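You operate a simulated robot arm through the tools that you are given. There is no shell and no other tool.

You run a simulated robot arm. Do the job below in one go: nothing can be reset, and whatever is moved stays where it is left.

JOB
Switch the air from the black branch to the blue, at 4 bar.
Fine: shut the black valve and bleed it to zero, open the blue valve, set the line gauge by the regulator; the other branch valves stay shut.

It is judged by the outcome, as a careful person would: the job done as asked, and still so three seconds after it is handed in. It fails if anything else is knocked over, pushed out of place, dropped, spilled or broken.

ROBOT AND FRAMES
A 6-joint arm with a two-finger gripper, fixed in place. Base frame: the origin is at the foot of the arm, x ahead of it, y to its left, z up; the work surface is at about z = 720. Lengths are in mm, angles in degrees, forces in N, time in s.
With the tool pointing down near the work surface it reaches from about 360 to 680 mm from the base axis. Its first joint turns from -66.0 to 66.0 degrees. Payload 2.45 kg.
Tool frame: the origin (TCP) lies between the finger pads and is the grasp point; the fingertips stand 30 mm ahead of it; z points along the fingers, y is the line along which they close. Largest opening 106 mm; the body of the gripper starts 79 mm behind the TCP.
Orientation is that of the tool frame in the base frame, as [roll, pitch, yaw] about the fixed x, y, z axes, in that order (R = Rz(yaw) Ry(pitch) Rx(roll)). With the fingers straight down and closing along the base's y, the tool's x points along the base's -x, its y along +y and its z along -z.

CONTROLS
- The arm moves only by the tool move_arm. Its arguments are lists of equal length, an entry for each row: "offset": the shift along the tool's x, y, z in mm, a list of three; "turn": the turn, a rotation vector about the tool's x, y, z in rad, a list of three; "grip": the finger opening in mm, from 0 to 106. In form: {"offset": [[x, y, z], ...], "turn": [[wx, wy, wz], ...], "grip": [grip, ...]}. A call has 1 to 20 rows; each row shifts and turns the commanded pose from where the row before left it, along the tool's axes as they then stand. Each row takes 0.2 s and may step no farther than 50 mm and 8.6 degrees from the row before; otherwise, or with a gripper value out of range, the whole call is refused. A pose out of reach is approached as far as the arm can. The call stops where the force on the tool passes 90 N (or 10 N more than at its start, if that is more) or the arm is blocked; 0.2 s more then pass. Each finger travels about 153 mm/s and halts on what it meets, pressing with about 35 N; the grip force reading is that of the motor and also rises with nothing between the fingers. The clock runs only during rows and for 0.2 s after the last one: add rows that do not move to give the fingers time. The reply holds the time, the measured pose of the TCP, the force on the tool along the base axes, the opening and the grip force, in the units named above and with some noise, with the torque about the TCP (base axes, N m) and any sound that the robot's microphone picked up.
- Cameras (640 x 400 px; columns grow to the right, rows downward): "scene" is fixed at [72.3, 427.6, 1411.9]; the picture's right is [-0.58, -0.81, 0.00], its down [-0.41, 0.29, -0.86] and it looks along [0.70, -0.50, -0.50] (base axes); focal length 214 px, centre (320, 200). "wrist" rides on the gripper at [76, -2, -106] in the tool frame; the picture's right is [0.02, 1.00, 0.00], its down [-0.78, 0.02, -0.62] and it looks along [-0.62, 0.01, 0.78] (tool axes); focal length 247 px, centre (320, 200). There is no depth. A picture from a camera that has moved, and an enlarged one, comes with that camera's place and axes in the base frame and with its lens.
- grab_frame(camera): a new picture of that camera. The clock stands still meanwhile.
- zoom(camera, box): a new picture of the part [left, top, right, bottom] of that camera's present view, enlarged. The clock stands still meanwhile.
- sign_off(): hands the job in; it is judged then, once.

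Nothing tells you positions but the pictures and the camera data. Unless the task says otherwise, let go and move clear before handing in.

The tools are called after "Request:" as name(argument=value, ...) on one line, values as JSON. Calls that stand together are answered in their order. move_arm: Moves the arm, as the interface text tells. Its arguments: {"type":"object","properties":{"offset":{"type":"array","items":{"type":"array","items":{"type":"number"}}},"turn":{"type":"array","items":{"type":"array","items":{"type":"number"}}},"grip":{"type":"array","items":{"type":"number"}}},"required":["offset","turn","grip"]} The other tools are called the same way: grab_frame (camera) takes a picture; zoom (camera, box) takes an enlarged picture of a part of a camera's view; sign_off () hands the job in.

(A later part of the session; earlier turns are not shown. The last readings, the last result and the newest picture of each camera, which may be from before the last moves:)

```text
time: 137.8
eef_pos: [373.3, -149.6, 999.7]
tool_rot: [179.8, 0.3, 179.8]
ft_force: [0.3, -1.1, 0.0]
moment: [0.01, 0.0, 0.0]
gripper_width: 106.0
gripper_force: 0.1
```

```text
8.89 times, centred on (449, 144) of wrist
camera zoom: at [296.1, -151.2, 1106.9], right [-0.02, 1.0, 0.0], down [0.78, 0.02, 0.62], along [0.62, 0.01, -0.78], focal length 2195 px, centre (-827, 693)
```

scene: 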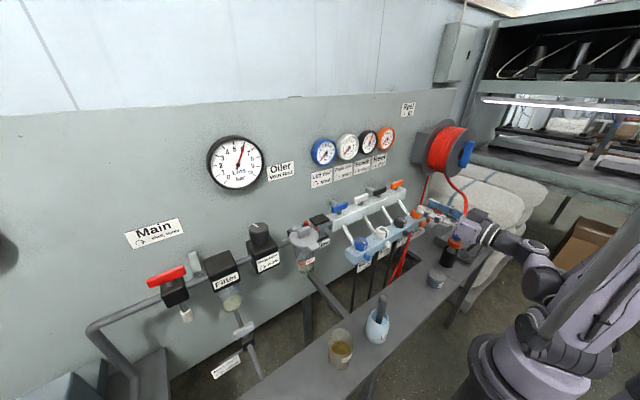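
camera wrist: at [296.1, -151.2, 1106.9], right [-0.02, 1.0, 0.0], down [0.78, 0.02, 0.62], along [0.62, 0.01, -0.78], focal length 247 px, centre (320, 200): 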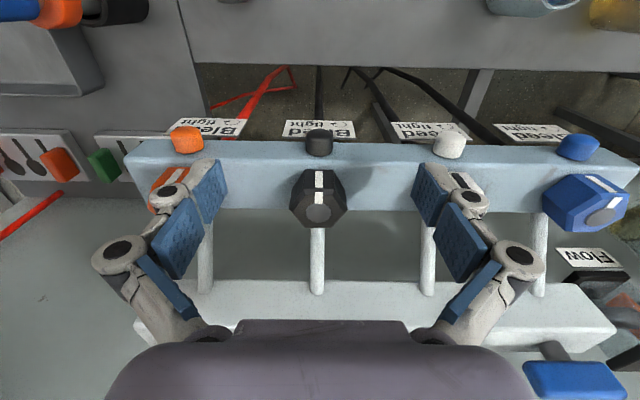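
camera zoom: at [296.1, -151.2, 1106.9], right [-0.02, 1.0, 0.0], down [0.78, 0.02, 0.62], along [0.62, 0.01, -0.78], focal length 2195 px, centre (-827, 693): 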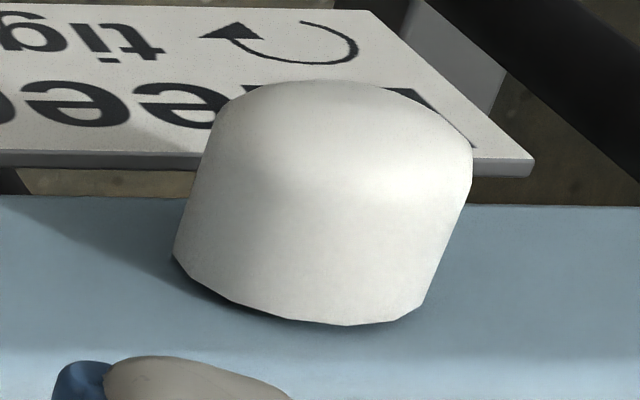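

The 52.7° stroke equals almost exactly two facets of the 14-sided cap, so the picture can't tell. I'll repeat with a stroke of about 38.6° (1.5 facets), slightly off the bar face, and compare again.

Request:
move_arm(offset=[[3.5, -1, 30], [0, 0, 29], [0, 0, 0], [0, 0, 0], [0, 0, 0], [0, 0, 0], [0, 0, 0], [0, 0, 0], [0, 0, 0], [0, 0, 0]], turn=[[0, 0, 0], [0, 0, 0], [0, 0, 0], [-0.1, 0, 0], [-0.1, 0, 0], [-0.1, 0, 0], [-0.1, 0, 0], [0, 0, 0], [0, 0, 0], [0, 0, 0]], grip=[60, 40, 36, 36, 36, 36, 36, 20, 0, 0])

Request:
move_arm(offset=[[0, 0, 0], [0, 0, 0], [0, 0, 0], [0, 0, 0], [0, 0, 0], [0, 0, 0], [0, 0, 0], [0, 0, 0]], turn=[[0.1, 0, 0], [0.1, 0, 0], [0.1, 0, 0], [0.1, 0, 0], [0.1, 0, 0], [0.1, 0, 0], [0.073, 0, 0], [0, 0, 0]], grip=[0, 0, 0, 0, 0, 0, 0, 0])

Request:
move_arm(offset=[[0, 0, 0], [0, 0, 0], [0, 0, 0], [0, 0, 0], [0, 0, 0], [0, 0, -30], [0, 0, -29], [0, 0, 0]], turn=[[0, 0, 0], [0, 0, 0], [-0.1, 0, 0], [-0.1, 0, 0], [-0.073, 0, 0], [0, 0, 0], [0, 0, 0], [0, 0, 0]], grip=[30, 36, 36, 36, 36, 60, 100, 106])

Request:
zoom(camera="wrist", box=[296, 120, 344, 165])

Request:
zoom(camera="scene", box=[354, 126, 386, 158])

```text
time: 140.0
eef_pos: [367.6, -150.6, 940.4]
tool_rot: [157.1, 0.1, 179.9]
ft_force: [0.7, 0.2, -7.4]
moment: [-0.03, 0.04, 0.04]
gripper_width: 16.0
gripper_force: 41.8
```

```text
time: 141.8
eef_pos: [369.0, -148.9, 941.2]
tool_rot: [-164.4, 0.2, 180.0]
ft_force: [0.0, 6.7, -11.7]
moment: [0.32, 0.15, 0.15]
gripper_width: 17.4
gripper_force: 41.8
```

```text
time: 143.6
eef_pos: [367.4, -151.1, 1000.6]
tool_rot: [-180.0, 0.1, 179.9]
ft_force: [1.3, 0.6, -0.5]
moment: [-0.02, 0.0, 0.01]
gripper_width: 106.0
gripper_force: 0.1
```

```text
8.89 times, centred on (320, 142) of wrist
camera zoom: at [291.4, -152.3, 1107.4], right [-0.02, 1.0, 0.0], down [0.78, 0.02, 0.62], along [0.62, 0.01, -0.78], focal length 2195 px, centre (320, 711)
```

zoom: 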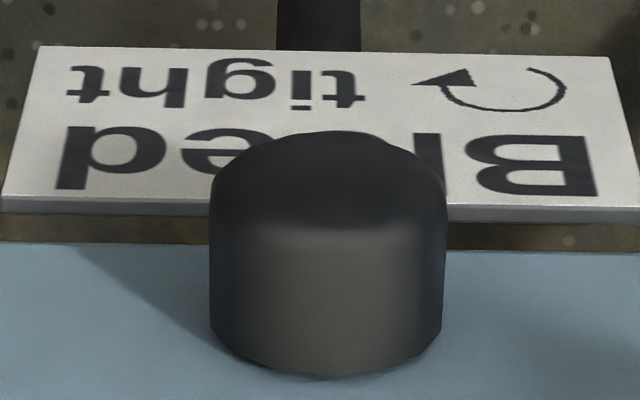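

```text
12.50 times, centred on (370, 142) of scene
camera zoom: at [72.3, 427.6, 1411.9], right [-0.58, -0.81, 0.0], down [-0.41, 0.29, -0.86], along [0.7, -0.5, -0.5], focal length 2681 px, centre (-305, 925)
```

zoom: 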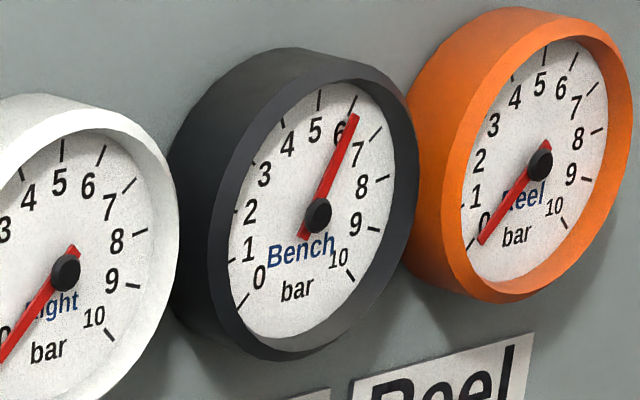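

Request:
zoom(camera="wrist", box=[310, 150, 332, 166])

Request:
zoom(camera="wrist", box=[306, 130, 338, 154])

```text
16.00 times, centred on (321, 158) of wrist
camera zoom: at [291.4, -152.3, 1107.4], right [-0.02, 1.0, 0.0], down [0.78, 0.02, 0.62], along [0.62, 0.01, -0.78], focal length 3952 px, centre (304, 872)
```

zoom: 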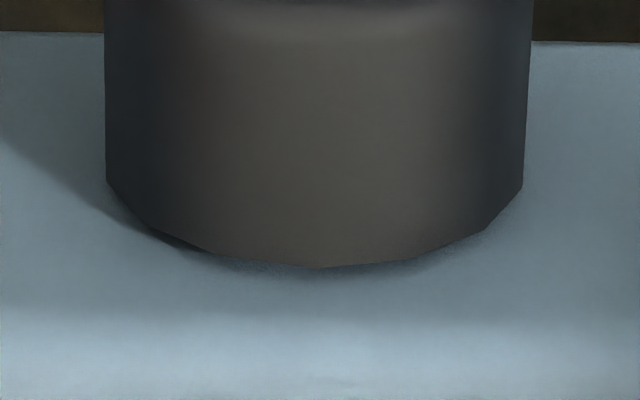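

```text
16.00 times, centred on (322, 142) of wrist
camera zoom: at [291.4, -152.3, 1107.4], right [-0.02, 1.0, 0.0], down [0.78, 0.02, 0.62], along [0.62, 0.01, -0.78], focal length 3952 px, centre (288, 1128)
```

zoom: 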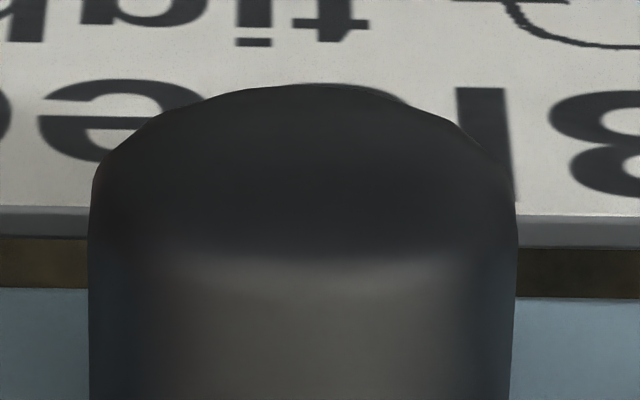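

The rim vertices are unchanged after a 1.5-facet stroke, so the cap is rigid: a fixed outlet. That leaves the hex as the only moving part. I last drove it through its full travel before the valve was pressed home, and only halfway since, so I'll repeat the full travel now.

Request:
move_arm(offset=[[0, 0, -40], [-38, 0, 0], [0, 0, 0], [0, 0, 0], [0, 0, 0], [0, 0, 0], [0, 0, 0]], turn=[[0, 0, 0], [0, 0, 0], [0, 0, -0.13], [0, 0, -0.13], [0, 0, -0.13], [0, 0, -0.1336], [0, 0, 0]], grip=[80, 60, 46, 46, 46, 46, 46])

Request:
zoom(camera="wrist", box=[220, 80, 420, 205])

```text
time: 145.2
eef_pos: [406.4, -150.9, 1040.9]
tool_rot: [-180.0, 0.1, -149.9]
ft_force: [-0.3, 0.7, -0.1]
moment: [0.0, 0.0, 0.02]
gripper_width: 45.8
gripper_force: 0.1
```

```text
3.20 times, centred on (320, 142) of wrist
camera zoom: at [340.8, -190.0, 1146.9], right [-0.52, 0.85, 0.0], down [0.67, 0.41, 0.62], along [0.53, 0.32, -0.78], focal length 790 px, centre (320, 384)
```

zoom: 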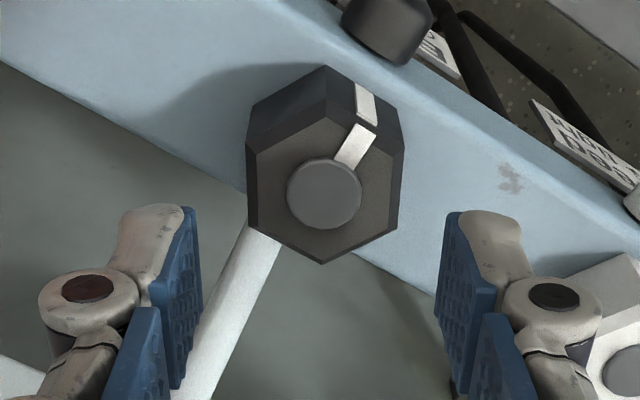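

Request:
move_arm(offset=[[0, 0.5, 25], [0, 0, 15], [0, 0, 12], [0, 0, 0], [0, 0, 0], [0, 0, 0]], turn=[[0, 0, 0], [0, 0, 0], [0, 0, 0], [0, 0, 0], [0, 0, 0], [0, 0, 0]], grip=[46, 46, 46, 34, 26, 26])

Request:
move_arm(offset=[[0, 0, 0], [0, 0, 0], [0, 0, 0], [0, 0, 0], [0, 0, 0], [0, 0, 0], [0, 0, 0], [0, 0, 0], [0, 0, 0], [0, 0, 0], [0, 0, 0]], turn=[[0, 0, 0.14], [0, 0, 0.14], [0, 0, 0.14], [0, 0, 0.14], [0, 0, 0.14], [0, 0, 0.14], [0, 0, 0.14], [0, 0, 0.14], [0, 0, 0.08], [0, 0, 0], [0, 0, 0]], grip=[26, 26, 26, 26, 26, 26, 26, 26, 26, 26, 26])

Request:
zoom(camera="scene", box=[300, 120, 400, 182])

Request:
zoom(camera="wrist", box=[220, 80, 420, 205])

```text
time: 146.6
eef_pos: [405.2, -149.5, 988.0]
tool_rot: [180.0, 0.1, -150.0]
ft_force: [-4.3, 4.9, -1.8]
moment: [0.28, 0.06, 0.0]
gripper_width: 34.1
gripper_force: 45.0
```

```text
time: 149.0
eef_pos: [406.2, -151.0, 988.2]
tool_rot: [179.9, 0.1, 141.1]
ft_force: [-2.9, -0.5, -2.7]
moment: [-0.09, 0.1, 0.0]
gripper_width: 34.6
gripper_force: 45.4
```

```text
6.40 times, centred on (350, 151) of scene
camera zoom: at [72.3, 427.6, 1412.0], right [-0.58, -0.81, 0.0], down [-0.41, 0.29, -0.86], along [0.7, -0.5, -0.5], focal length 1373 px, centre (128, 514)
```

zoom: 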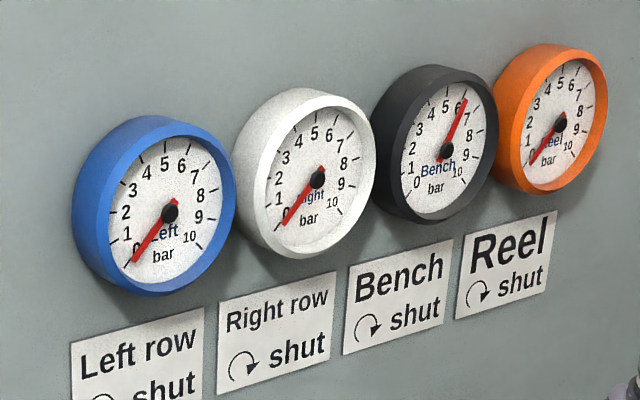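

```text
3.20 times, centred on (320, 142) of wrist
camera zoom: at [345.2, -103.7, 1095.1], right [0.61, 0.79, 0.0], down [0.62, -0.48, 0.62], along [0.49, -0.38, -0.78], focal length 790 px, centre (320, 384)
```

zoom: 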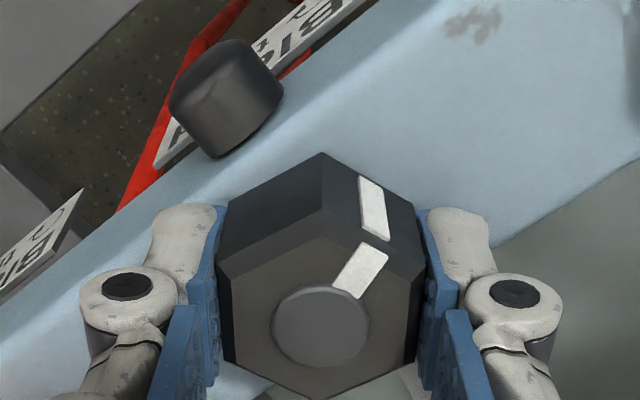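

Request:
move_arm(offset=[[0, 0, 0], [0, 0, 0], [0, 0, 0], [0, 0, 0], [0, 0, 0], [0, 0, 0], [0, 0, 0], [0, 0, 0], [0, 0, 0], [0, 0, 0], [0, 0, 0], [0, 0, 0], [0, 0, 0], [0, 0, 0], [0, 0, 0]], turn=[[0, 0, 0.02], [0, 0, 0], [0, 0, 0], [0, 0, 0], [0, 0, 0], [0, 0, 0], [0, 0, 0], [0, 0, 0], [0, 0, 0], [0, 0, 0], [0, 0, 0], [0, 0, 0], [0, 0, 0], [0, 0, 0], [0, 0, 0]], grip=[26, 26, 26, 26, 26, 26, 26, 26, 26, 26, 26, 26, 26, 26, 26])

Request:
zoom(camera="scene", box=[354, 126, 386, 158])

Request:
zoom(camera="scene", box=[330, 190, 426, 250])

```text
time: 152.2
eef_pos: [405.2, -150.8, 989.1]
tool_rot: [179.9, 0.0, 139.9]
ft_force: [0.3, -6.6, 17.3]
moment: [-0.23, 0.0, -0.01]
gripper_width: 34.3
gripper_force: 45.6
```

```text
12.50 times, centred on (370, 142) of scene
camera zoom: at [72.1, 427.5, 1412.0], right [-0.58, -0.81, 0.0], down [-0.41, 0.29, -0.86], along [0.7, -0.5, -0.5], focal length 2681 px, centre (-305, 925)
```

zoom: 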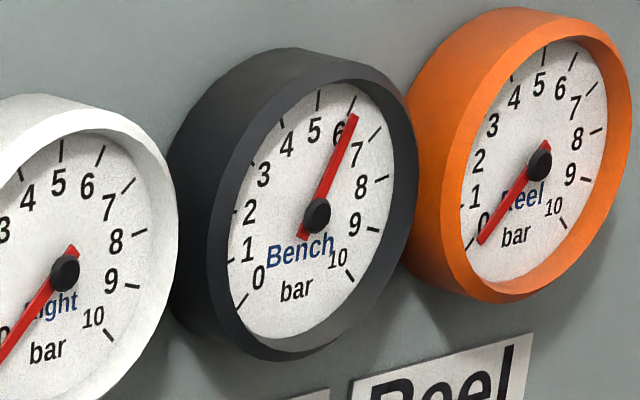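

```text
6.67 times, centred on (378, 220) of scene
camera zoom: at [72.1, 427.5, 1412.0], right [-0.58, -0.81, 0.0], down [-0.41, 0.29, -0.86], along [0.7, -0.5, -0.5], focal length 1430 px, centre (-67, 67)
```

zoom: 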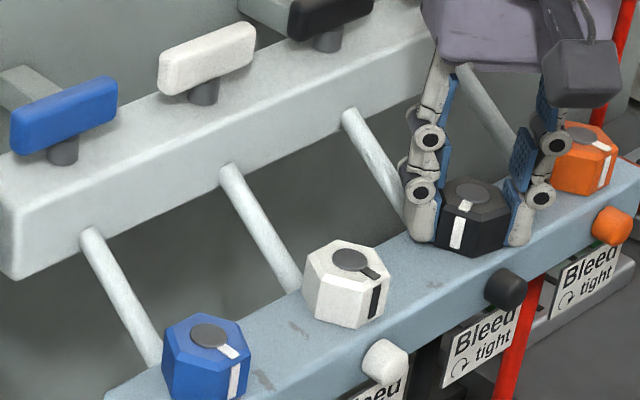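

Still 6 bar. I haven't tried the labelled direction (counter-clockwise past the initial position) since the valve was pressed fully shut. I'll turn back to the initial position and test beyond it.

Request:
move_arm(offset=[[0, 0, 0], [0, 0, 0], [0, 0, 0], [0, 0, 0], [0, 0, 0], [0, 0, 0], [0, 0, 0], [0, 0, 0], [0, 0, 0], [0, 0, 0]], turn=[[0, 0, -0.14], [0, 0, -0.14], [0, 0, -0.14], [0, 0, -0.14], [0, 0, -0.14], [0, 0, -0.14], [0, 0, -0.14], [0, 0, -0.14], [0, 0, -0.1], [0, 0, 0]], grip=[20, 20, 20, 20, 20, 20, 20, 20, 20, 20])

Request:
move_arm(offset=[[0, 0, 0], [0, 0, 0], [0, 0, 0]], turn=[[0, 0, -0.03], [0, 0, -0.03], [0, 0, 0]], grip=[20, 20, 20])

Request:
zoom(camera="wrist", box=[220, 80, 420, 205])

```text
time: 154.4
eef_pos: [404.5, -150.2, 988.5]
tool_rot: [179.9, 0.1, -149.8]
ft_force: [-1.1, -1.7, 7.1]
moment: [0.12, 0.07, 0.02]
gripper_width: 34.3
gripper_force: 44.6
```

```text
time: 155.2
eef_pos: [405.3, -149.5, 987.7]
tool_rot: [180.0, 0.3, -146.7]
ft_force: [-0.9, 3.2, 3.7]
moment: [0.25, -0.12, -1.61]
gripper_width: 34.8
gripper_force: 45.2
```

```text
3.20 times, centred on (320, 142) of wrist
camera zoom: at [342.8, -193.0, 1094.8], right [-0.57, 0.82, 0.0], down [0.64, 0.44, 0.62], along [0.51, 0.35, -0.78], focal length 790 px, centre (320, 384)
```

zoom: 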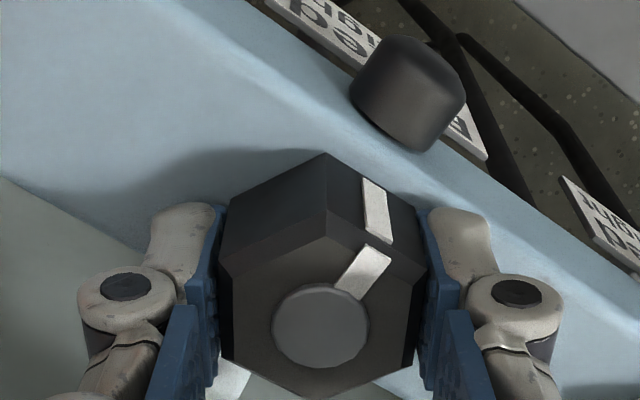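

The hex's initial position is definitely a hard stop that way too. One more possibility is that the domed cap is pressed. I'll release the hex and push the cap gently along its axis with closed fingers, watching force and gauge.

Request:
move_arm(offset=[[0, 0, 0], [0, 0, 0], [0, 0, -40], [0, 0, -15], [0, 0, 0], [0, 0, 0], [0, 0, 0], [0, 0, 0], [0, 0, 0]], turn=[[0, 0, 0.06], [0, 0, 0], [0, 0, 0], [0, 0, 0], [0, 0, 0.13], [0, 0, 0.13], [0, 0, 0.13], [0, 0, 0.1336], [0, 0, 0]], grip=[34, 46, 46, 46, 46, 46, 46, 46, 46])

Request:
move_arm(offset=[[45, 0, 0], [20, 0, 0], [0, 0, 40], [0, 0, 40], [0, 0, 0]], turn=[[0, 0, 0], [0, 0, 0], [0, 0, 0], [0, 0, 0], [0, 0, 0]], grip=[30, 0, 0, 0, 0])

Request:
zoom(camera="wrist", box=[220, 80, 420, 205])

```text
time: 157.2
eef_pos: [406.4, -150.8, 1042.5]
tool_rot: [-179.9, 0.2, 179.9]
ft_force: [0.0, -1.0, -0.7]
moment: [-0.03, -0.01, 0.03]
gripper_width: 46.1
gripper_force: 0.2
```

```text
time: 158.4
eef_pos: [341.4, -150.0, 963.7]
tool_rot: [-180.0, 0.1, 179.9]
ft_force: [-0.4, 0.2, 0.8]
moment: [0.01, -0.03, -0.02]
gripper_width: 0.0
gripper_force: 28.3
```

```text
3.20 times, centred on (320, 142) of wrist
camera zoom: at [264.7, -151.6, 1070.0], right [-0.02, 1.0, 0.0], down [0.78, 0.02, 0.62], along [0.62, 0.01, -0.78], focal length 790 px, centre (320, 384)
```

zoom: 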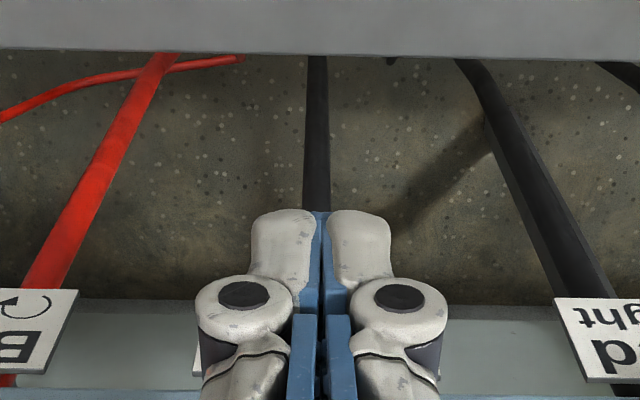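

Request:
move_arm(offset=[[0, 0, 8], [-10, 0, 0], [-2, 0, 0], [-2, 0, 0]], turn=[[0, 0, 0], [0, 0, 0], [0, 0, 0], [0, 0, 0]], grip=[0, 0, 0, 0])

Request:
move_arm(offset=[[-1.5, 0, 0], [-1.5, 0, 0]], turn=[[0, 0, 0], [0, 0, 0]], grip=[0, 0])

Request:
zoom(camera="scene", box=[350, 190, 446, 250])

```text
time: 159.4
eef_pos: [355.7, -150.4, 956.1]
tool_rot: [-179.9, 0.1, 179.9]
ft_force: [0.0, -1.1, -0.3]
moment: [-0.01, 0.0, 0.01]
gripper_width: 0.1
gripper_force: 29.0
```

```text
time: 160.0
eef_pos: [357.8, -149.7, 954.5]
tool_rot: [179.9, 0.1, 179.9]
ft_force: [-0.3, 0.0, -0.5]
moment: [0.02, 0.01, 0.03]
gripper_width: 6.0
gripper_force: 28.9
```

```text
6.67 times, centred on (398, 220) of scene
camera zoom: at [72.3, 427.6, 1412.0], right [-0.58, -0.81, 0.0], down [-0.41, 0.29, -0.86], along [0.7, -0.5, -0.5], focal length 1430 px, centre (-200, 67)
```

zoom: 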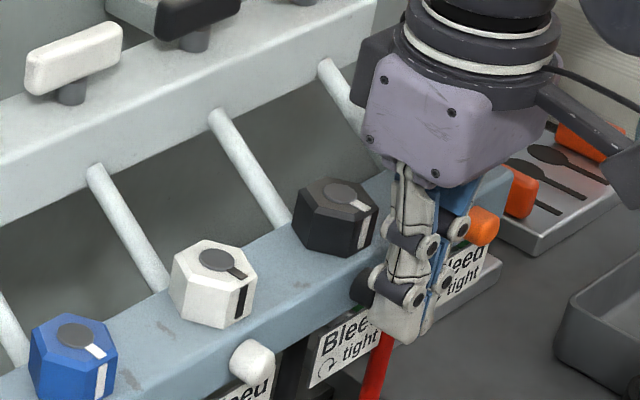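

Request:
move_arm(offset=[[6, 0, 0], [0, 5, 0], [0, 0, 0], [-3, 0, 0], [-2, 0, 0]], turn=[[0, 0, 0], [0, 0, 0], [0, 0, 0], [0, 0, 0], [0, 0, 0]], grip=[0, 0, 0, 0, 0])

Request:
move_arm(offset=[[-1.5, 0, 0], [-1, 0, 0]], turn=[[0, 0, 0], [0, 0, 0]], grip=[0, 0])

Request:
move_arm(offset=[[-1, 0, 0], [-1, 0, 0]], turn=[[0, 0, 0], [0, 0, 0]], grip=[0, 0])

```text
time: 161.2
eef_pos: [356.7, -144.4, 954.8]
tool_rot: [-180.0, 0.1, 180.0]
ft_force: [0.4, -0.1, -0.3]
moment: [-0.03, 0.0, -0.01]
gripper_width: 0.0
gripper_force: 28.7
```

```text
time: 161.8
eef_pos: [358.2, -145.5, 955.5]
tool_rot: [180.0, 0.1, 179.9]
ft_force: [-1.6, -0.2, -1.5]
moment: [-0.03, 0.04, -0.03]
gripper_width: 0.0
gripper_force: 29.0
```

```text
time: 162.4
eef_pos: [360.4, -145.7, 955.4]
tool_rot: [-179.9, 0.1, 179.9]
ft_force: [-3.1, 1.9, -0.1]
moment: [0.02, 0.01, 0.0]
gripper_width: 0.0
gripper_force: 28.5
```

The cap yields: only 3 N after 2 mm of push, so it's a spring-loaded push button. I'll press further and watch the gauge.

Request:
move_arm(offset=[[-1, 0, 0], [-1, 0, 0], [-1, 0, 0], [0, 0, 0]], turn=[[0, 0, 0], [0, 0, 0], [0, 0, 0], [0, 0, 0]], grip=[0, 0, 0, 0])

Request:
zoom(camera="scene", box=[354, 126, 386, 158])

Request:
zoom(camera="scene", box=[370, 205, 434, 245])

```text
time: 163.4
eef_pos: [364.3, -145.1, 955.1]
tool_rot: [180.0, 0.2, 179.9]
ft_force: [-8.9, -2.2, 1.2]
moment: [0.01, 0.14, -0.03]
gripper_width: 0.0
gripper_force: 28.4
```

```text
12.50 times, centred on (370, 142) of scene
camera zoom: at [72.1, 427.6, 1412.0], right [-0.58, -0.81, 0.0], down [-0.41, 0.29, -0.86], along [0.7, -0.5, -0.5], focal length 2681 px, centre (-305, 925)
```

zoom: 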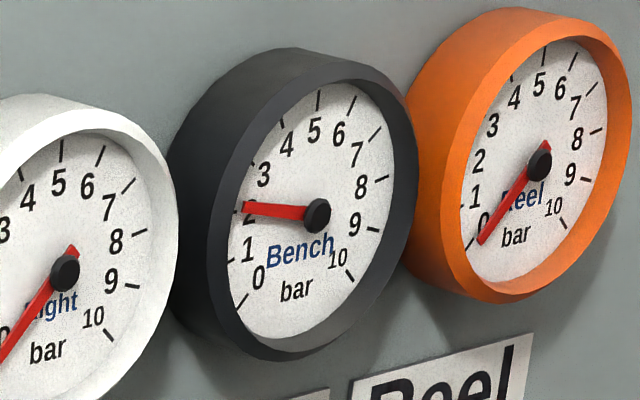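

```text
10.00 times, centred on (402, 225) of scene
camera zoom: at [72.1, 427.6, 1412.0], right [-0.58, -0.81, 0.0], down [-0.41, 0.29, -0.86], along [0.7, -0.5, -0.5], focal length 2145 px, centre (-500, -50)
```

zoom: 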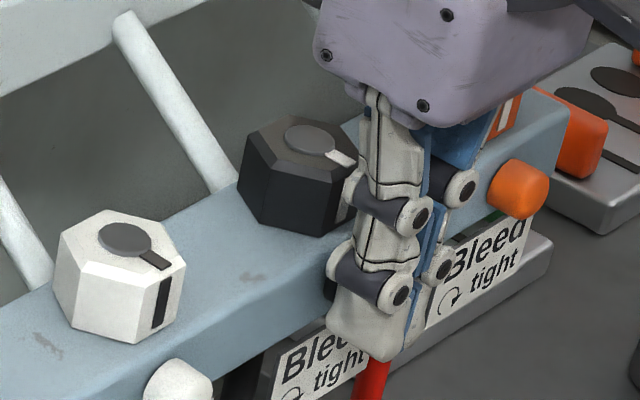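

That's the bleed: the black gauge has dropped to 2 bar while the button is pressed. I'll hold it until it reads zero.

Request:
move_arm(offset=[[0, 0, 0], [0, 0, 0], [0, 0, 0], [0, 0, 0], [0, 0, 0], [0, 0, 0], [0, 0, 0], [0, 0, 0], [0, 0, 0], [0, 0, 0], [0, 0, 0], [0, 0, 0], [0, 0, 0], [0, 0, 0], [0, 0, 0]], turn=[[0, 0, 0], [0, 0, 0], [0, 0, 0], [0, 0, 0], [0, 0, 0], [0, 0, 0], [0, 0, 0], [0, 0, 0], [0, 0, 0], [0, 0, 0], [0, 0, 0], [0, 0, 0], [0, 0, 0], [0, 0, 0], [0, 0, 0]], grip=[0, 0, 0, 0, 0, 0, 0, 0, 0, 0, 0, 0, 0, 0, 0])

Request:
zoom(camera="scene", box=[354, 126, 386, 158])

Request:
zoom(camera="scene", box=[300, 120, 400, 182])

Request:
zoom(camera="scene", box=[200, 130, 280, 194])

```text
time: 166.6
eef_pos: [363.3, -144.4, 955.6]
tool_rot: [-180.0, 0.1, 179.9]
ft_force: [-11.1, 0.8, -0.5]
moment: [0.04, 0.18, -0.04]
gripper_width: 0.2
gripper_force: 28.4
```

```text
12.50 times, centred on (370, 142) of scene
camera zoom: at [72.1, 427.7, 1412.0], right [-0.58, -0.81, 0.0], down [-0.41, 0.29, -0.86], along [0.7, -0.5, -0.5], focal length 2681 px, centre (-305, 925)
```

zoom: 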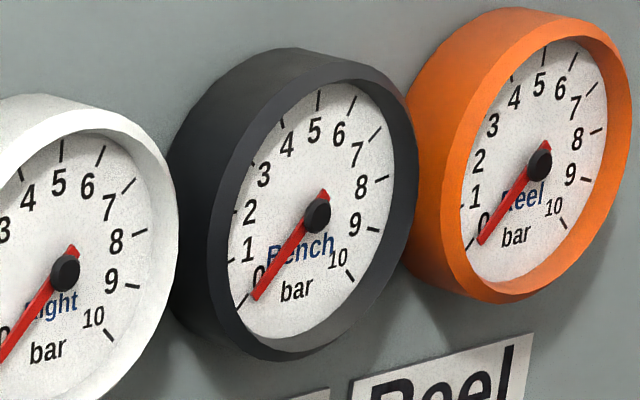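

```text
6.40 times, centred on (350, 151) of scene
camera zoom: at [72.1, 427.7, 1412.0], right [-0.58, -0.81, 0.0], down [-0.41, 0.29, -0.86], along [0.7, -0.5, -0.5], focal length 1373 px, centre (128, 514)
```

zoom: 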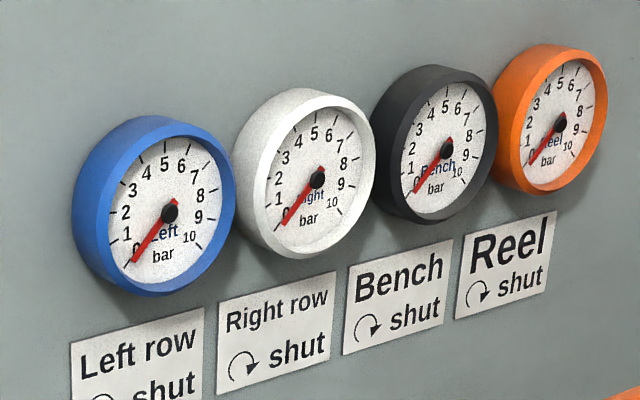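

```text
6.25 times, centred on (240, 162) of scene
camera zoom: at [72.1, 427.7, 1412.0], right [-0.58, -0.81, 0.0], down [-0.41, 0.29, -0.86], along [0.7, -0.5, -0.5], focal length 1340 px, centre (820, 438)
```

zoom: 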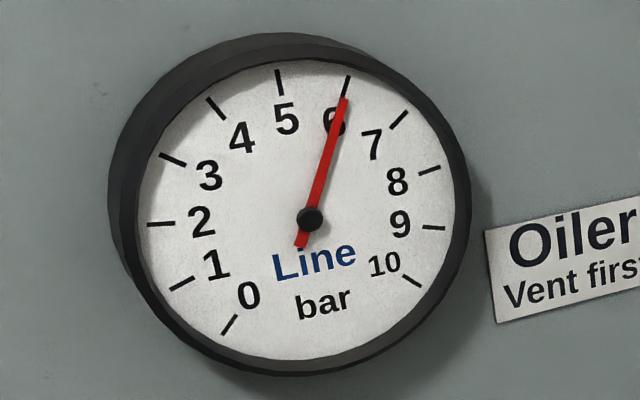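

Black reads zero and the line still holds 6 bar, so black is isolated. I'll release the button, back off, and confirm it springs out and the gauge stays at zero.

Request:
move_arm(offset=[[10, 0, 0], [20, 0, 0], [0, 0, -40], [0, 0, -40], [0, 0, 0], [0, 0, 0]], turn=[[0, 0, 0], [0, 0, 0], [0, 0, 0], [0, 0, 0], [0, 0, 0], [0, 0, 0]], grip=[0, 0, 20, 50, 50, 50])

Request:
grab_frame(camera="wrist")

Request:
zoom(camera="scene", box=[300, 120, 400, 182])

Request:
zoom(camera="scene", box=[340, 190, 436, 250])

```text
time: 168.0
eef_pos: [334.6, -145.0, 1036.0]
tool_rot: [180.0, 0.1, 179.9]
ft_force: [0.9, -0.5, -0.1]
moment: [-0.02, -0.02, -0.01]
gripper_width: 49.9
gripper_force: 0.1
```

```text
taken
camera wrist: at [258.8, -146.2, 1142.5], right [-0.02, 1.0, 0.0], down [0.78, 0.02, 0.62], along [0.62, 0.01, -0.78], focal length 247 px, centre (320, 200)
```

wrist: 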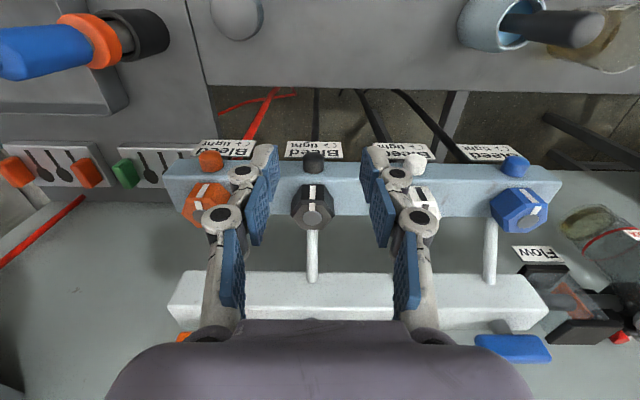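

```text
6.40 times, centred on (350, 151) of scene
camera zoom: at [72.3, 427.6, 1411.9], right [-0.58, -0.81, 0.0], down [-0.41, 0.29, -0.86], along [0.7, -0.5, -0.5], focal length 1373 px, centre (128, 514)
```

zoom: 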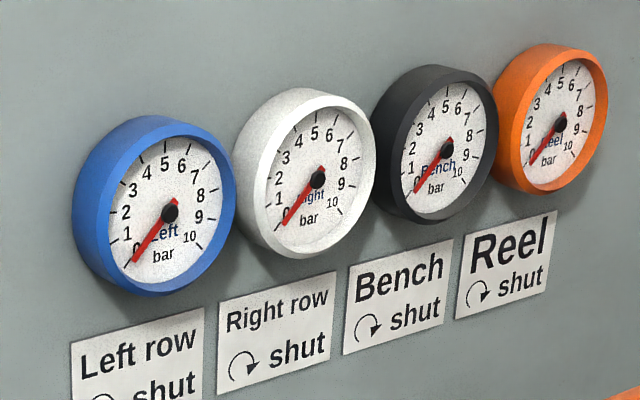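

```text
6.67 times, centred on (388, 220) of scene
camera zoom: at [72.3, 427.6, 1411.9], right [-0.58, -0.81, 0.0], down [-0.41, 0.29, -0.86], along [0.7, -0.5, -0.5], focal length 1430 px, centre (-133, 67)
```

zoom: 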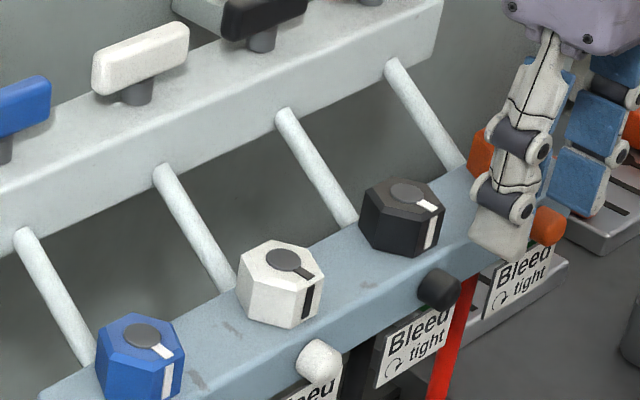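

The button sprung back and black stays at zero. Next is the blue T-handle, expected at about (511, 38.5), along the bar (shut). I'll move above it with the jaws across the handle.

Request:
move_arm(offset=[[0, 0, -40], [0, 0, -40], [0, 0, -34], [-44, 0, 0], [-44, 0, 0], [-44, 0, 0], [-44, 0, 0], [0, 46, 0], [0, 46, 0], [0, 46, 0], [0, 45.5, 0], [0, 0, 0]], turn=[[0, 0, 0], [0, 0, 0], [0, 0, 0], [0, 0, 0], [0, 0, 0], [0, 0, 0], [0, 0, 0], [0, 0, 0], [0, 0, 0], [0, 0, 0], [0, 0, 0], [0, 0, 0]], grip=[50, 50, 50, 50, 50, 50, 50, 50, 50, 50, 50, 50])

Request:
move_arm(offset=[[0, 0, 0], [0, 0, 0], [0, 0, 0], [0, 0, 0], [0, 0, 0], [0, 0, 0], [0, 0, 0], [0, 0, 0], [0, 0, 0], [0, 0, 0], [0, 0, 0], [0, 0, 0]], turn=[[0, 0, 0.1428], [0, 0, 0.1428], [0, 0, 0.1428], [0, 0, 0.1428], [0, 0, 0.1428], [0, 0, 0.1428], [0, 0, 0.1428], [0, 0, 0.1428], [0, 0, 0.1428], [0, 0, 0.1428], [0, 0, 0.1428], [0, 0, 0]], grip=[50, 50, 50, 50, 50, 50, 50, 50, 50, 50, 50, 50])

Request:
grab_frame(camera="wrist")

Request:
grab_frame(camera="scene")

```text
time: 170.6
eef_pos: [511.2, 38.5, 1150.0]
tool_rot: [180.0, 0.1, 179.8]
ft_force: [0.5, 0.1, 0.1]
moment: [0.01, -0.03, 0.02]
gripper_width: 50.1
gripper_force: 0.1
```

```text
time: 173.2
eef_pos: [510.8, 37.9, 1148.8]
tool_rot: [179.9, 0.0, 89.9]
ft_force: [-0.1, -0.6, -0.1]
moment: [0.0, 0.0, -0.01]
gripper_width: 50.1
gripper_force: 0.1
```

```text
taken
camera wrist: at [508.7, 114.7, 1256.4], right [1.0, 0.02, 0.0], down [0.01, -0.78, 0.62], along [0.01, -0.62, -0.78], focal length 247 px, centre (320, 200)
```

wrist: 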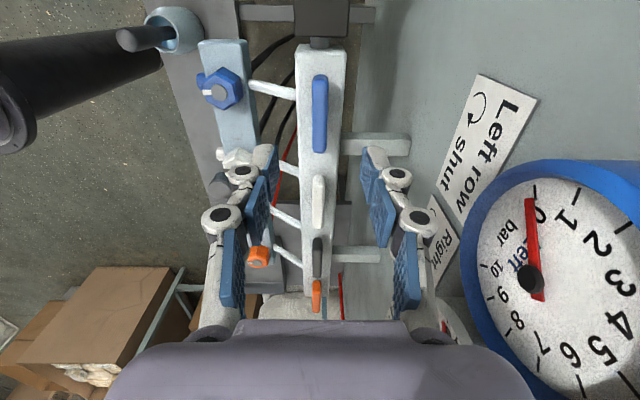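

```text
taken
```

scene: 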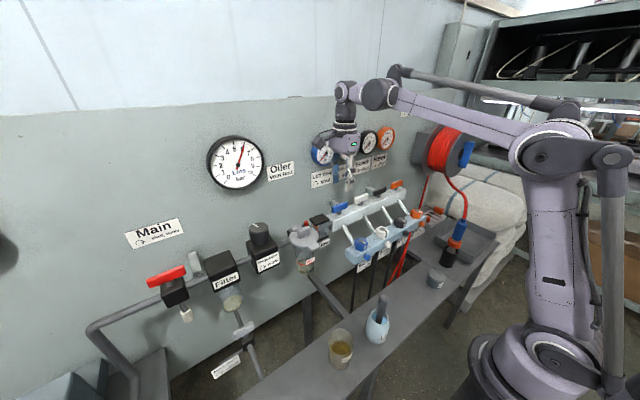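

Request:
move_arm(offset=[[2, 0, 40], [0, 0, 30], [0, 0, 17], [0, 0, 0]], turn=[[0, 0, 0], [0, 0, 0], [0, 0, 0], [0, 0, 0]], grip=[44, 40, 40, 40])

Request:
zoom(camera="wrist", box=[200, 60, 440, 210])

Request:
zoom(camera="scene", box=[310, 150, 406, 220])

```text
time: 174.2
eef_pos: [510.8, 41.2, 1062.6]
tool_rot: [180.0, 0.1, 89.9]
ft_force: [-0.4, 0.6, -0.7]
moment: [-0.02, 0.01, -0.03]
gripper_width: 39.8
gripper_force: 0.0
```

```text
2.67 times, centred on (320, 135) of wrist
camera zoom: at [509.4, 117.2, 1169.7], right [1.0, 0.02, 0.0], down [0.01, -0.78, 0.62], along [0.01, -0.62, -0.78], focal length 659 px, centre (320, 373)
```

zoom: 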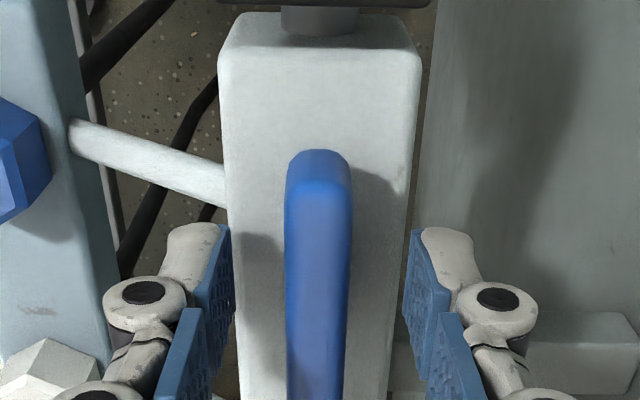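

```text
5.71 times, centred on (358, 185) of scene
camera zoom: at [72.3, 427.6, 1411.9], right [-0.58, -0.81, 0.0], down [-0.41, 0.29, -0.86], along [0.7, -0.5, -0.5], focal length 1226 px, centre (103, 286)
```

zoom: 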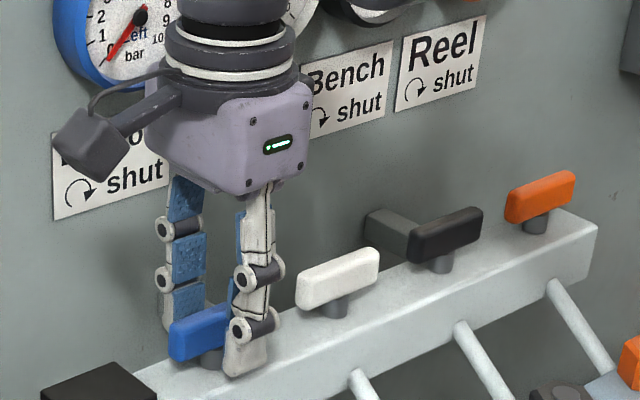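

Aligned. I'll grip and turn the blue handle counter-clockwise to open.

Request:
move_arm(offset=[[0, -0.5, 0], [0, 0, 0], [0, 0, 0]], turn=[[0, 0, 0], [0, 0, 0], [0, 0, 0]], grip=[25, 8, 8])

Request:
move_arm(offset=[[0, 0, 0], [0, 0, 0], [0, 0, 0], [0, 0, 0], [0, 0, 0], [0, 0, 0], [0, 0, 0]], turn=[[0, 0, -0.13], [0, 0, -0.13], [0, 0, -0.13], [0, 0, -0.13], [0, 0, -0.13], [0, 0, -0.13], [0, 0, 0]], grip=[8, 8, 8, 8, 8, 8, 8])

Request:
zoom(camera="scene", box=[300, 120, 400, 182])

```text
time: 175.0
eef_pos: [509.0, 41.3, 1063.7]
tool_rot: [179.9, 0.0, 90.0]
ft_force: [-1.7, 0.1, -0.6]
moment: [0.03, 0.04, 0.04]
gripper_width: 12.9
gripper_force: 39.5
```

```text
time: 176.6
eef_pos: [509.4, 40.2, 1063.3]
tool_rot: [179.8, 0.0, 134.8]
ft_force: [-3.3, 2.1, 7.9]
moment: [0.65, 0.63, 0.03]
gripper_width: 12.8
gripper_force: 39.1
```

```text
6.40 times, centred on (350, 151) of scene
camera zoom: at [72.1, 427.7, 1411.9], right [-0.58, -0.81, 0.0], down [-0.41, 0.29, -0.86], along [0.7, -0.5, -0.5], focal length 1373 px, centre (128, 514)
```

zoom: 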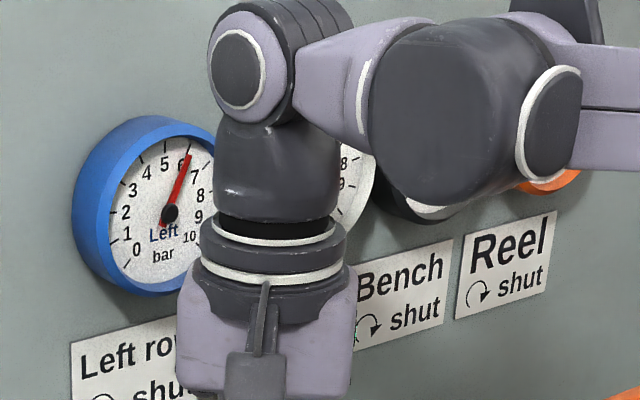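

Blue pressurises to 6 bar. I'll finish the quarter turn to the open stop.

Request:
move_arm(offset=[[0, 0, 0], [0, 0, 0], [0, 0, 0], [0, 0, 0], [0, 0, 0], [0, 0, 0], [0, 0, 0]], turn=[[0, 0, -0.13], [0, 0, -0.13], [0, 0, -0.13], [0, 0, -0.13], [0, 0, -0.13], [0, 0, -0.13], [0, 0, 0]], grip=[8, 8, 8, 8, 8, 8, 8])

Request:
move_arm(offset=[[0, 0, 0], [0, 0, 0], [0, 0, 0]], turn=[[0, 0, -0.03], [0, 0, -0.02], [0, 0, 0]], grip=[8, 8, 8])

Request:
zoom(camera="scene", box=[310, 150, 406, 220])

```text
time: 178.2
eef_pos: [508.5, 40.0, 1063.3]
tool_rot: [-180.0, 0.1, 179.5]
ft_force: [-10.4, 1.2, 1.7]
moment: [0.01, 0.61, 0.03]
gripper_width: 12.5
gripper_force: 39.2
```

```text
time: 179.0
eef_pos: [509.8, 39.9, 1063.0]
tool_rot: [-180.0, 0.0, -177.9]
ft_force: [-9.6, 1.0, 2.6]
moment: [0.04, 0.57, -0.98]
gripper_width: 12.7
gripper_force: 39.5
```

```text
5.71 times, centred on (358, 185) of scene
camera zoom: at [72.0, 427.6, 1412.0], right [-0.58, -0.81, 0.0], down [-0.41, 0.29, -0.86], along [0.7, -0.5, -0.5], focal length 1226 px, centre (103, 286)
```

zoom: 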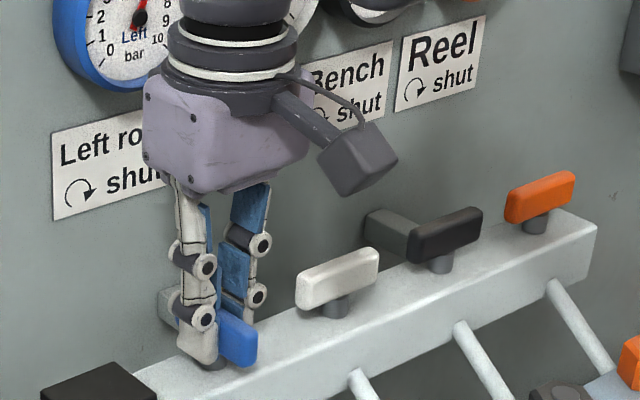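

The blue valve is open against its stop. I'll release and go toward the regulator (expected near (511, 303), knob top z ≈ 1080), looking before approaching.

Request:
move_arm(offset=[[0, 0, 0], [0, 0, 0], [0, 0, -40], [0, 0, -40], [0, 0, -40], [20, 0, 0], [0, 0, 0]], turn=[[0, 0, 0], [0, 0, 0], [0, 0, 0], [0, 0, 0], [0, 0, 0.05], [0, 0, 0], [0, 0, 0]], grip=[40, 40, 40, 40, 40, 60, 106])

Request:
move_arm(offset=[[10, 45, 0], [10, 45, 0], [10, 45, 0], [10, 45, 0], [10, 45, 0], [10, 30, 0], [0, 0, 0]], turn=[[0, 0, 0], [0, 0, 0], [0, 0, 0], [0, 0, 0], [0, 0, 0], [0, 0, 0], [0, 0, 0]], grip=[106, 106, 106, 106, 106, 106, 106])

Request:
grab_frame(camera="wrist")

Request:
grab_frame(camera="scene")

```text
time: 180.6
eef_pos: [487.5, 41.4, 1183.8]
tool_rot: [180.0, 0.1, 179.4]
ft_force: [-0.6, -0.8, -0.2]
moment: [0.01, -0.04, -0.01]
gripper_width: 105.7
gripper_force: 0.1
```

```text
time: 182.2
eef_pos: [433.1, 295.8, 1181.8]
tool_rot: [179.9, 0.0, 179.3]
ft_force: [-0.1, 0.2, 0.0]
moment: [-0.03, -0.03, -0.02]
gripper_width: 106.2
gripper_force: 0.1
```

```text
taken
camera wrist: at [355.8, 295.8, 1289.2], right [-0.01, 1.0, 0.0], down [0.78, 0.01, 0.62], along [0.62, 0.01, -0.78], focal length 247 px, centre (320, 200)
```

wrist: 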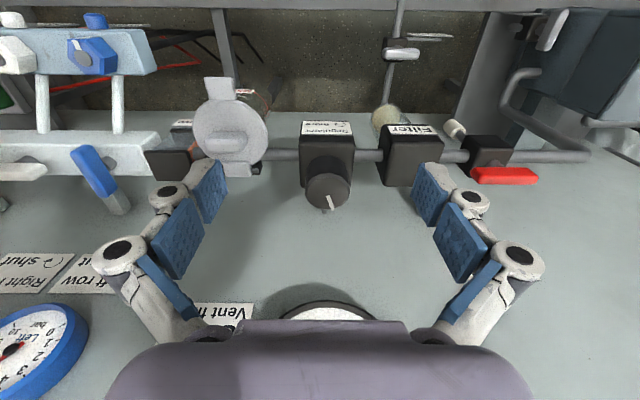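

```text
taken
```

scene: 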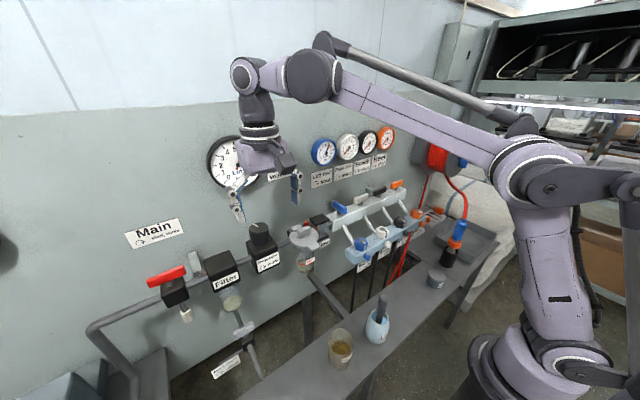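

Request:
zoom(camera="wrist", box=[270, 110, 390, 220])

Request:
zoom(camera="scene", box=[200, 195, 312, 285])

Request:
zoom(camera="scene", box=[300, 120, 400, 182])

```text
3.64 times, centred on (330, 165) of wrist
camera zoom: at [355.8, 295.8, 1289.2], right [-0.01, 1.0, 0.0], down [0.78, 0.01, 0.62], along [0.62, 0.01, -0.78], focal length 898 px, centre (284, 327)
```

zoom: 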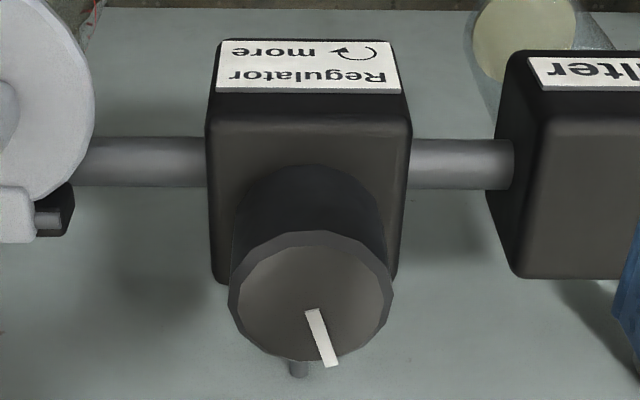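

```text
4.44 times, centred on (256, 240) of scene
camera zoom: at [72.3, 427.7, 1411.9], right [-0.58, -0.81, 0.0], down [-0.41, 0.29, -0.86], along [0.7, -0.5, -0.5], focal length 953 px, centre (604, 22)
```

zoom: 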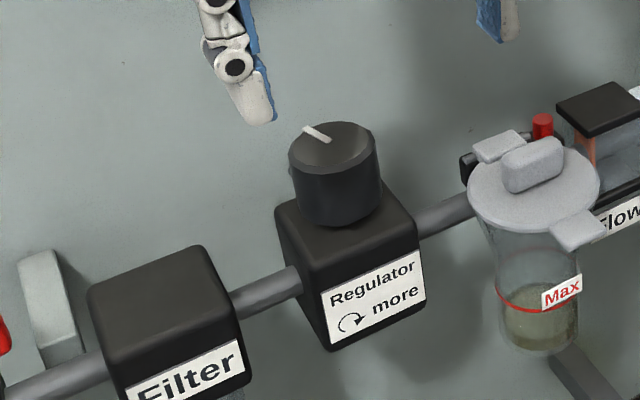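

```text
6.40 times, centred on (350, 151) of scene
camera zoom: at [72.3, 427.7, 1411.9], right [-0.58, -0.81, 0.0], down [-0.41, 0.29, -0.86], along [0.7, -0.5, -0.5], focal length 1373 px, centre (128, 514)
```

zoom: 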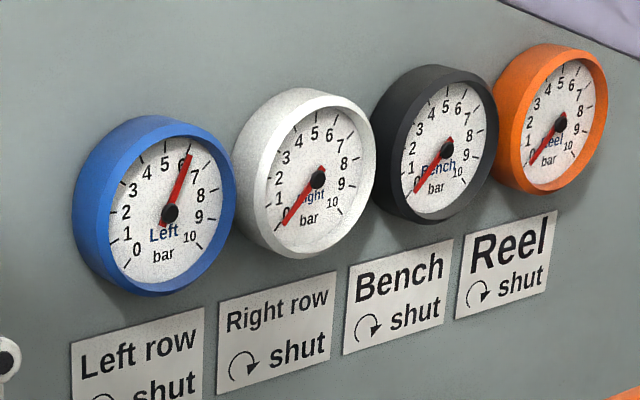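

The regulator knob is about 44 mm across, at about (502, 305) with its top near z 1098; "more" is clockwise, so I turn counter-clockwise. I'll move above it and check the centring.

Request:
move_arm(offset=[[-35, 5, 0], [-34, 4, 10], [0, 0, 10], [0, 0, 0]], turn=[[0, 0, 0], [0, 0, 0], [0, 0, 0], [0, 0, 0]], grip=[90, 70, 64, 64])

Request:
grab_frame(camera="wrist")

Request:
zoom(camera="scene", box=[200, 170, 312, 260])

```text
time: 183.2
eef_pos: [496.8, 302.8, 1159.6]
tool_rot: [180.0, 0.1, 179.4]
ft_force: [0.4, -0.2, 0.5]
moment: [0.01, 0.03, 0.01]
gripper_width: 64.0
gripper_force: 0.0
out of reach, approached as far as the arm can: row 2
```

```text
taken
camera wrist: at [422.1, 301.5, 1266.0], right [-0.01, 1.0, 0.0], down [0.78, 0.01, 0.62], along [0.62, 0.01, -0.78], focal length 247 px, centre (320, 200)
```

wrist: 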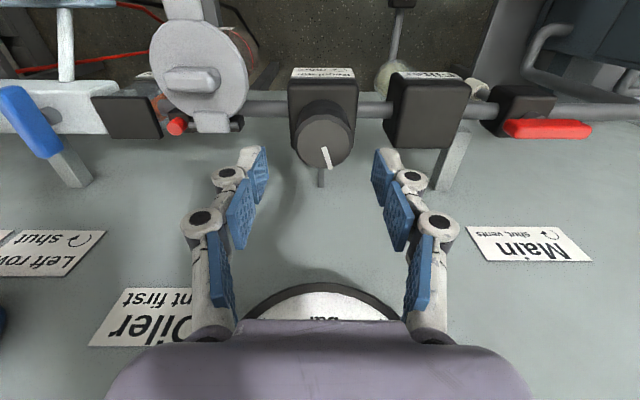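

```text
4.44 times, centred on (256, 215) of scene
camera zoom: at [72.4, 427.6, 1411.9], right [-0.58, -0.81, 0.0], down [-0.41, 0.29, -0.86], along [0.7, -0.5, -0.5], focal length 953 px, centre (604, 133)
```

zoom: 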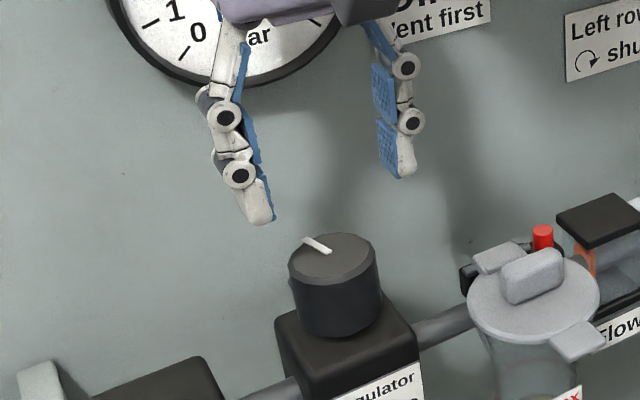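

Request:
move_arm(offset=[[0, 0, 15], [0, 0, 15], [0, 0, 0]], turn=[[0, 0, 0], [0, 0, 0], [0, 0, 0]], grip=[64, 64, 64])

Request:
zoom(camera="wrist", box=[220, 80, 420, 205])

Request:
zoom(camera="scene", box=[200, 170, 312, 260])

```text
time: 184.0
eef_pos: [498.1, 302.9, 1128.6]
tool_rot: [180.0, 0.1, 179.4]
ft_force: [1.2, 0.3, 0.2]
moment: [0.01, 0.0, 0.0]
gripper_width: 64.1
gripper_force: 0.0
```

```text
3.20 times, centred on (320, 142) of wrist
camera zoom: at [421.8, 301.4, 1236.2], right [-0.01, 1.0, 0.0], down [0.78, 0.01, 0.62], along [0.62, 0.01, -0.78], focal length 790 px, centre (320, 384)
```

zoom: 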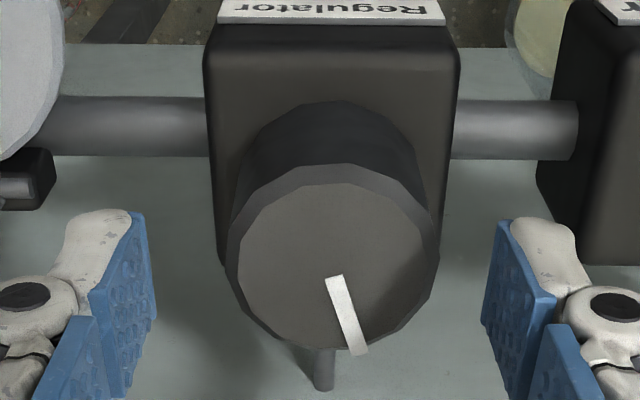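

```text
4.44 times, centred on (256, 215) of scene
camera zoom: at [72.3, 427.6, 1411.9], right [-0.58, -0.81, 0.0], down [-0.41, 0.29, -0.86], along [0.7, -0.5, -0.5], focal length 953 px, centre (604, 133)
```

zoom: 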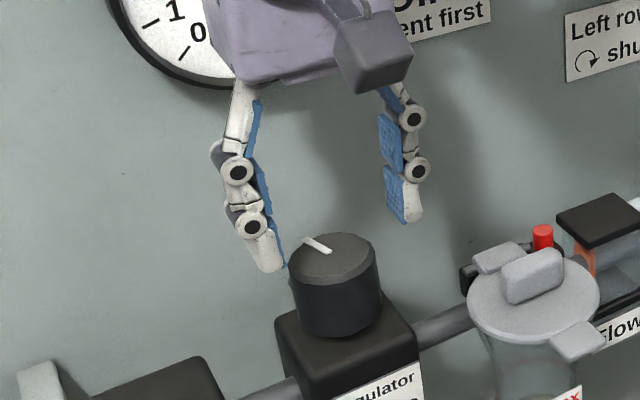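

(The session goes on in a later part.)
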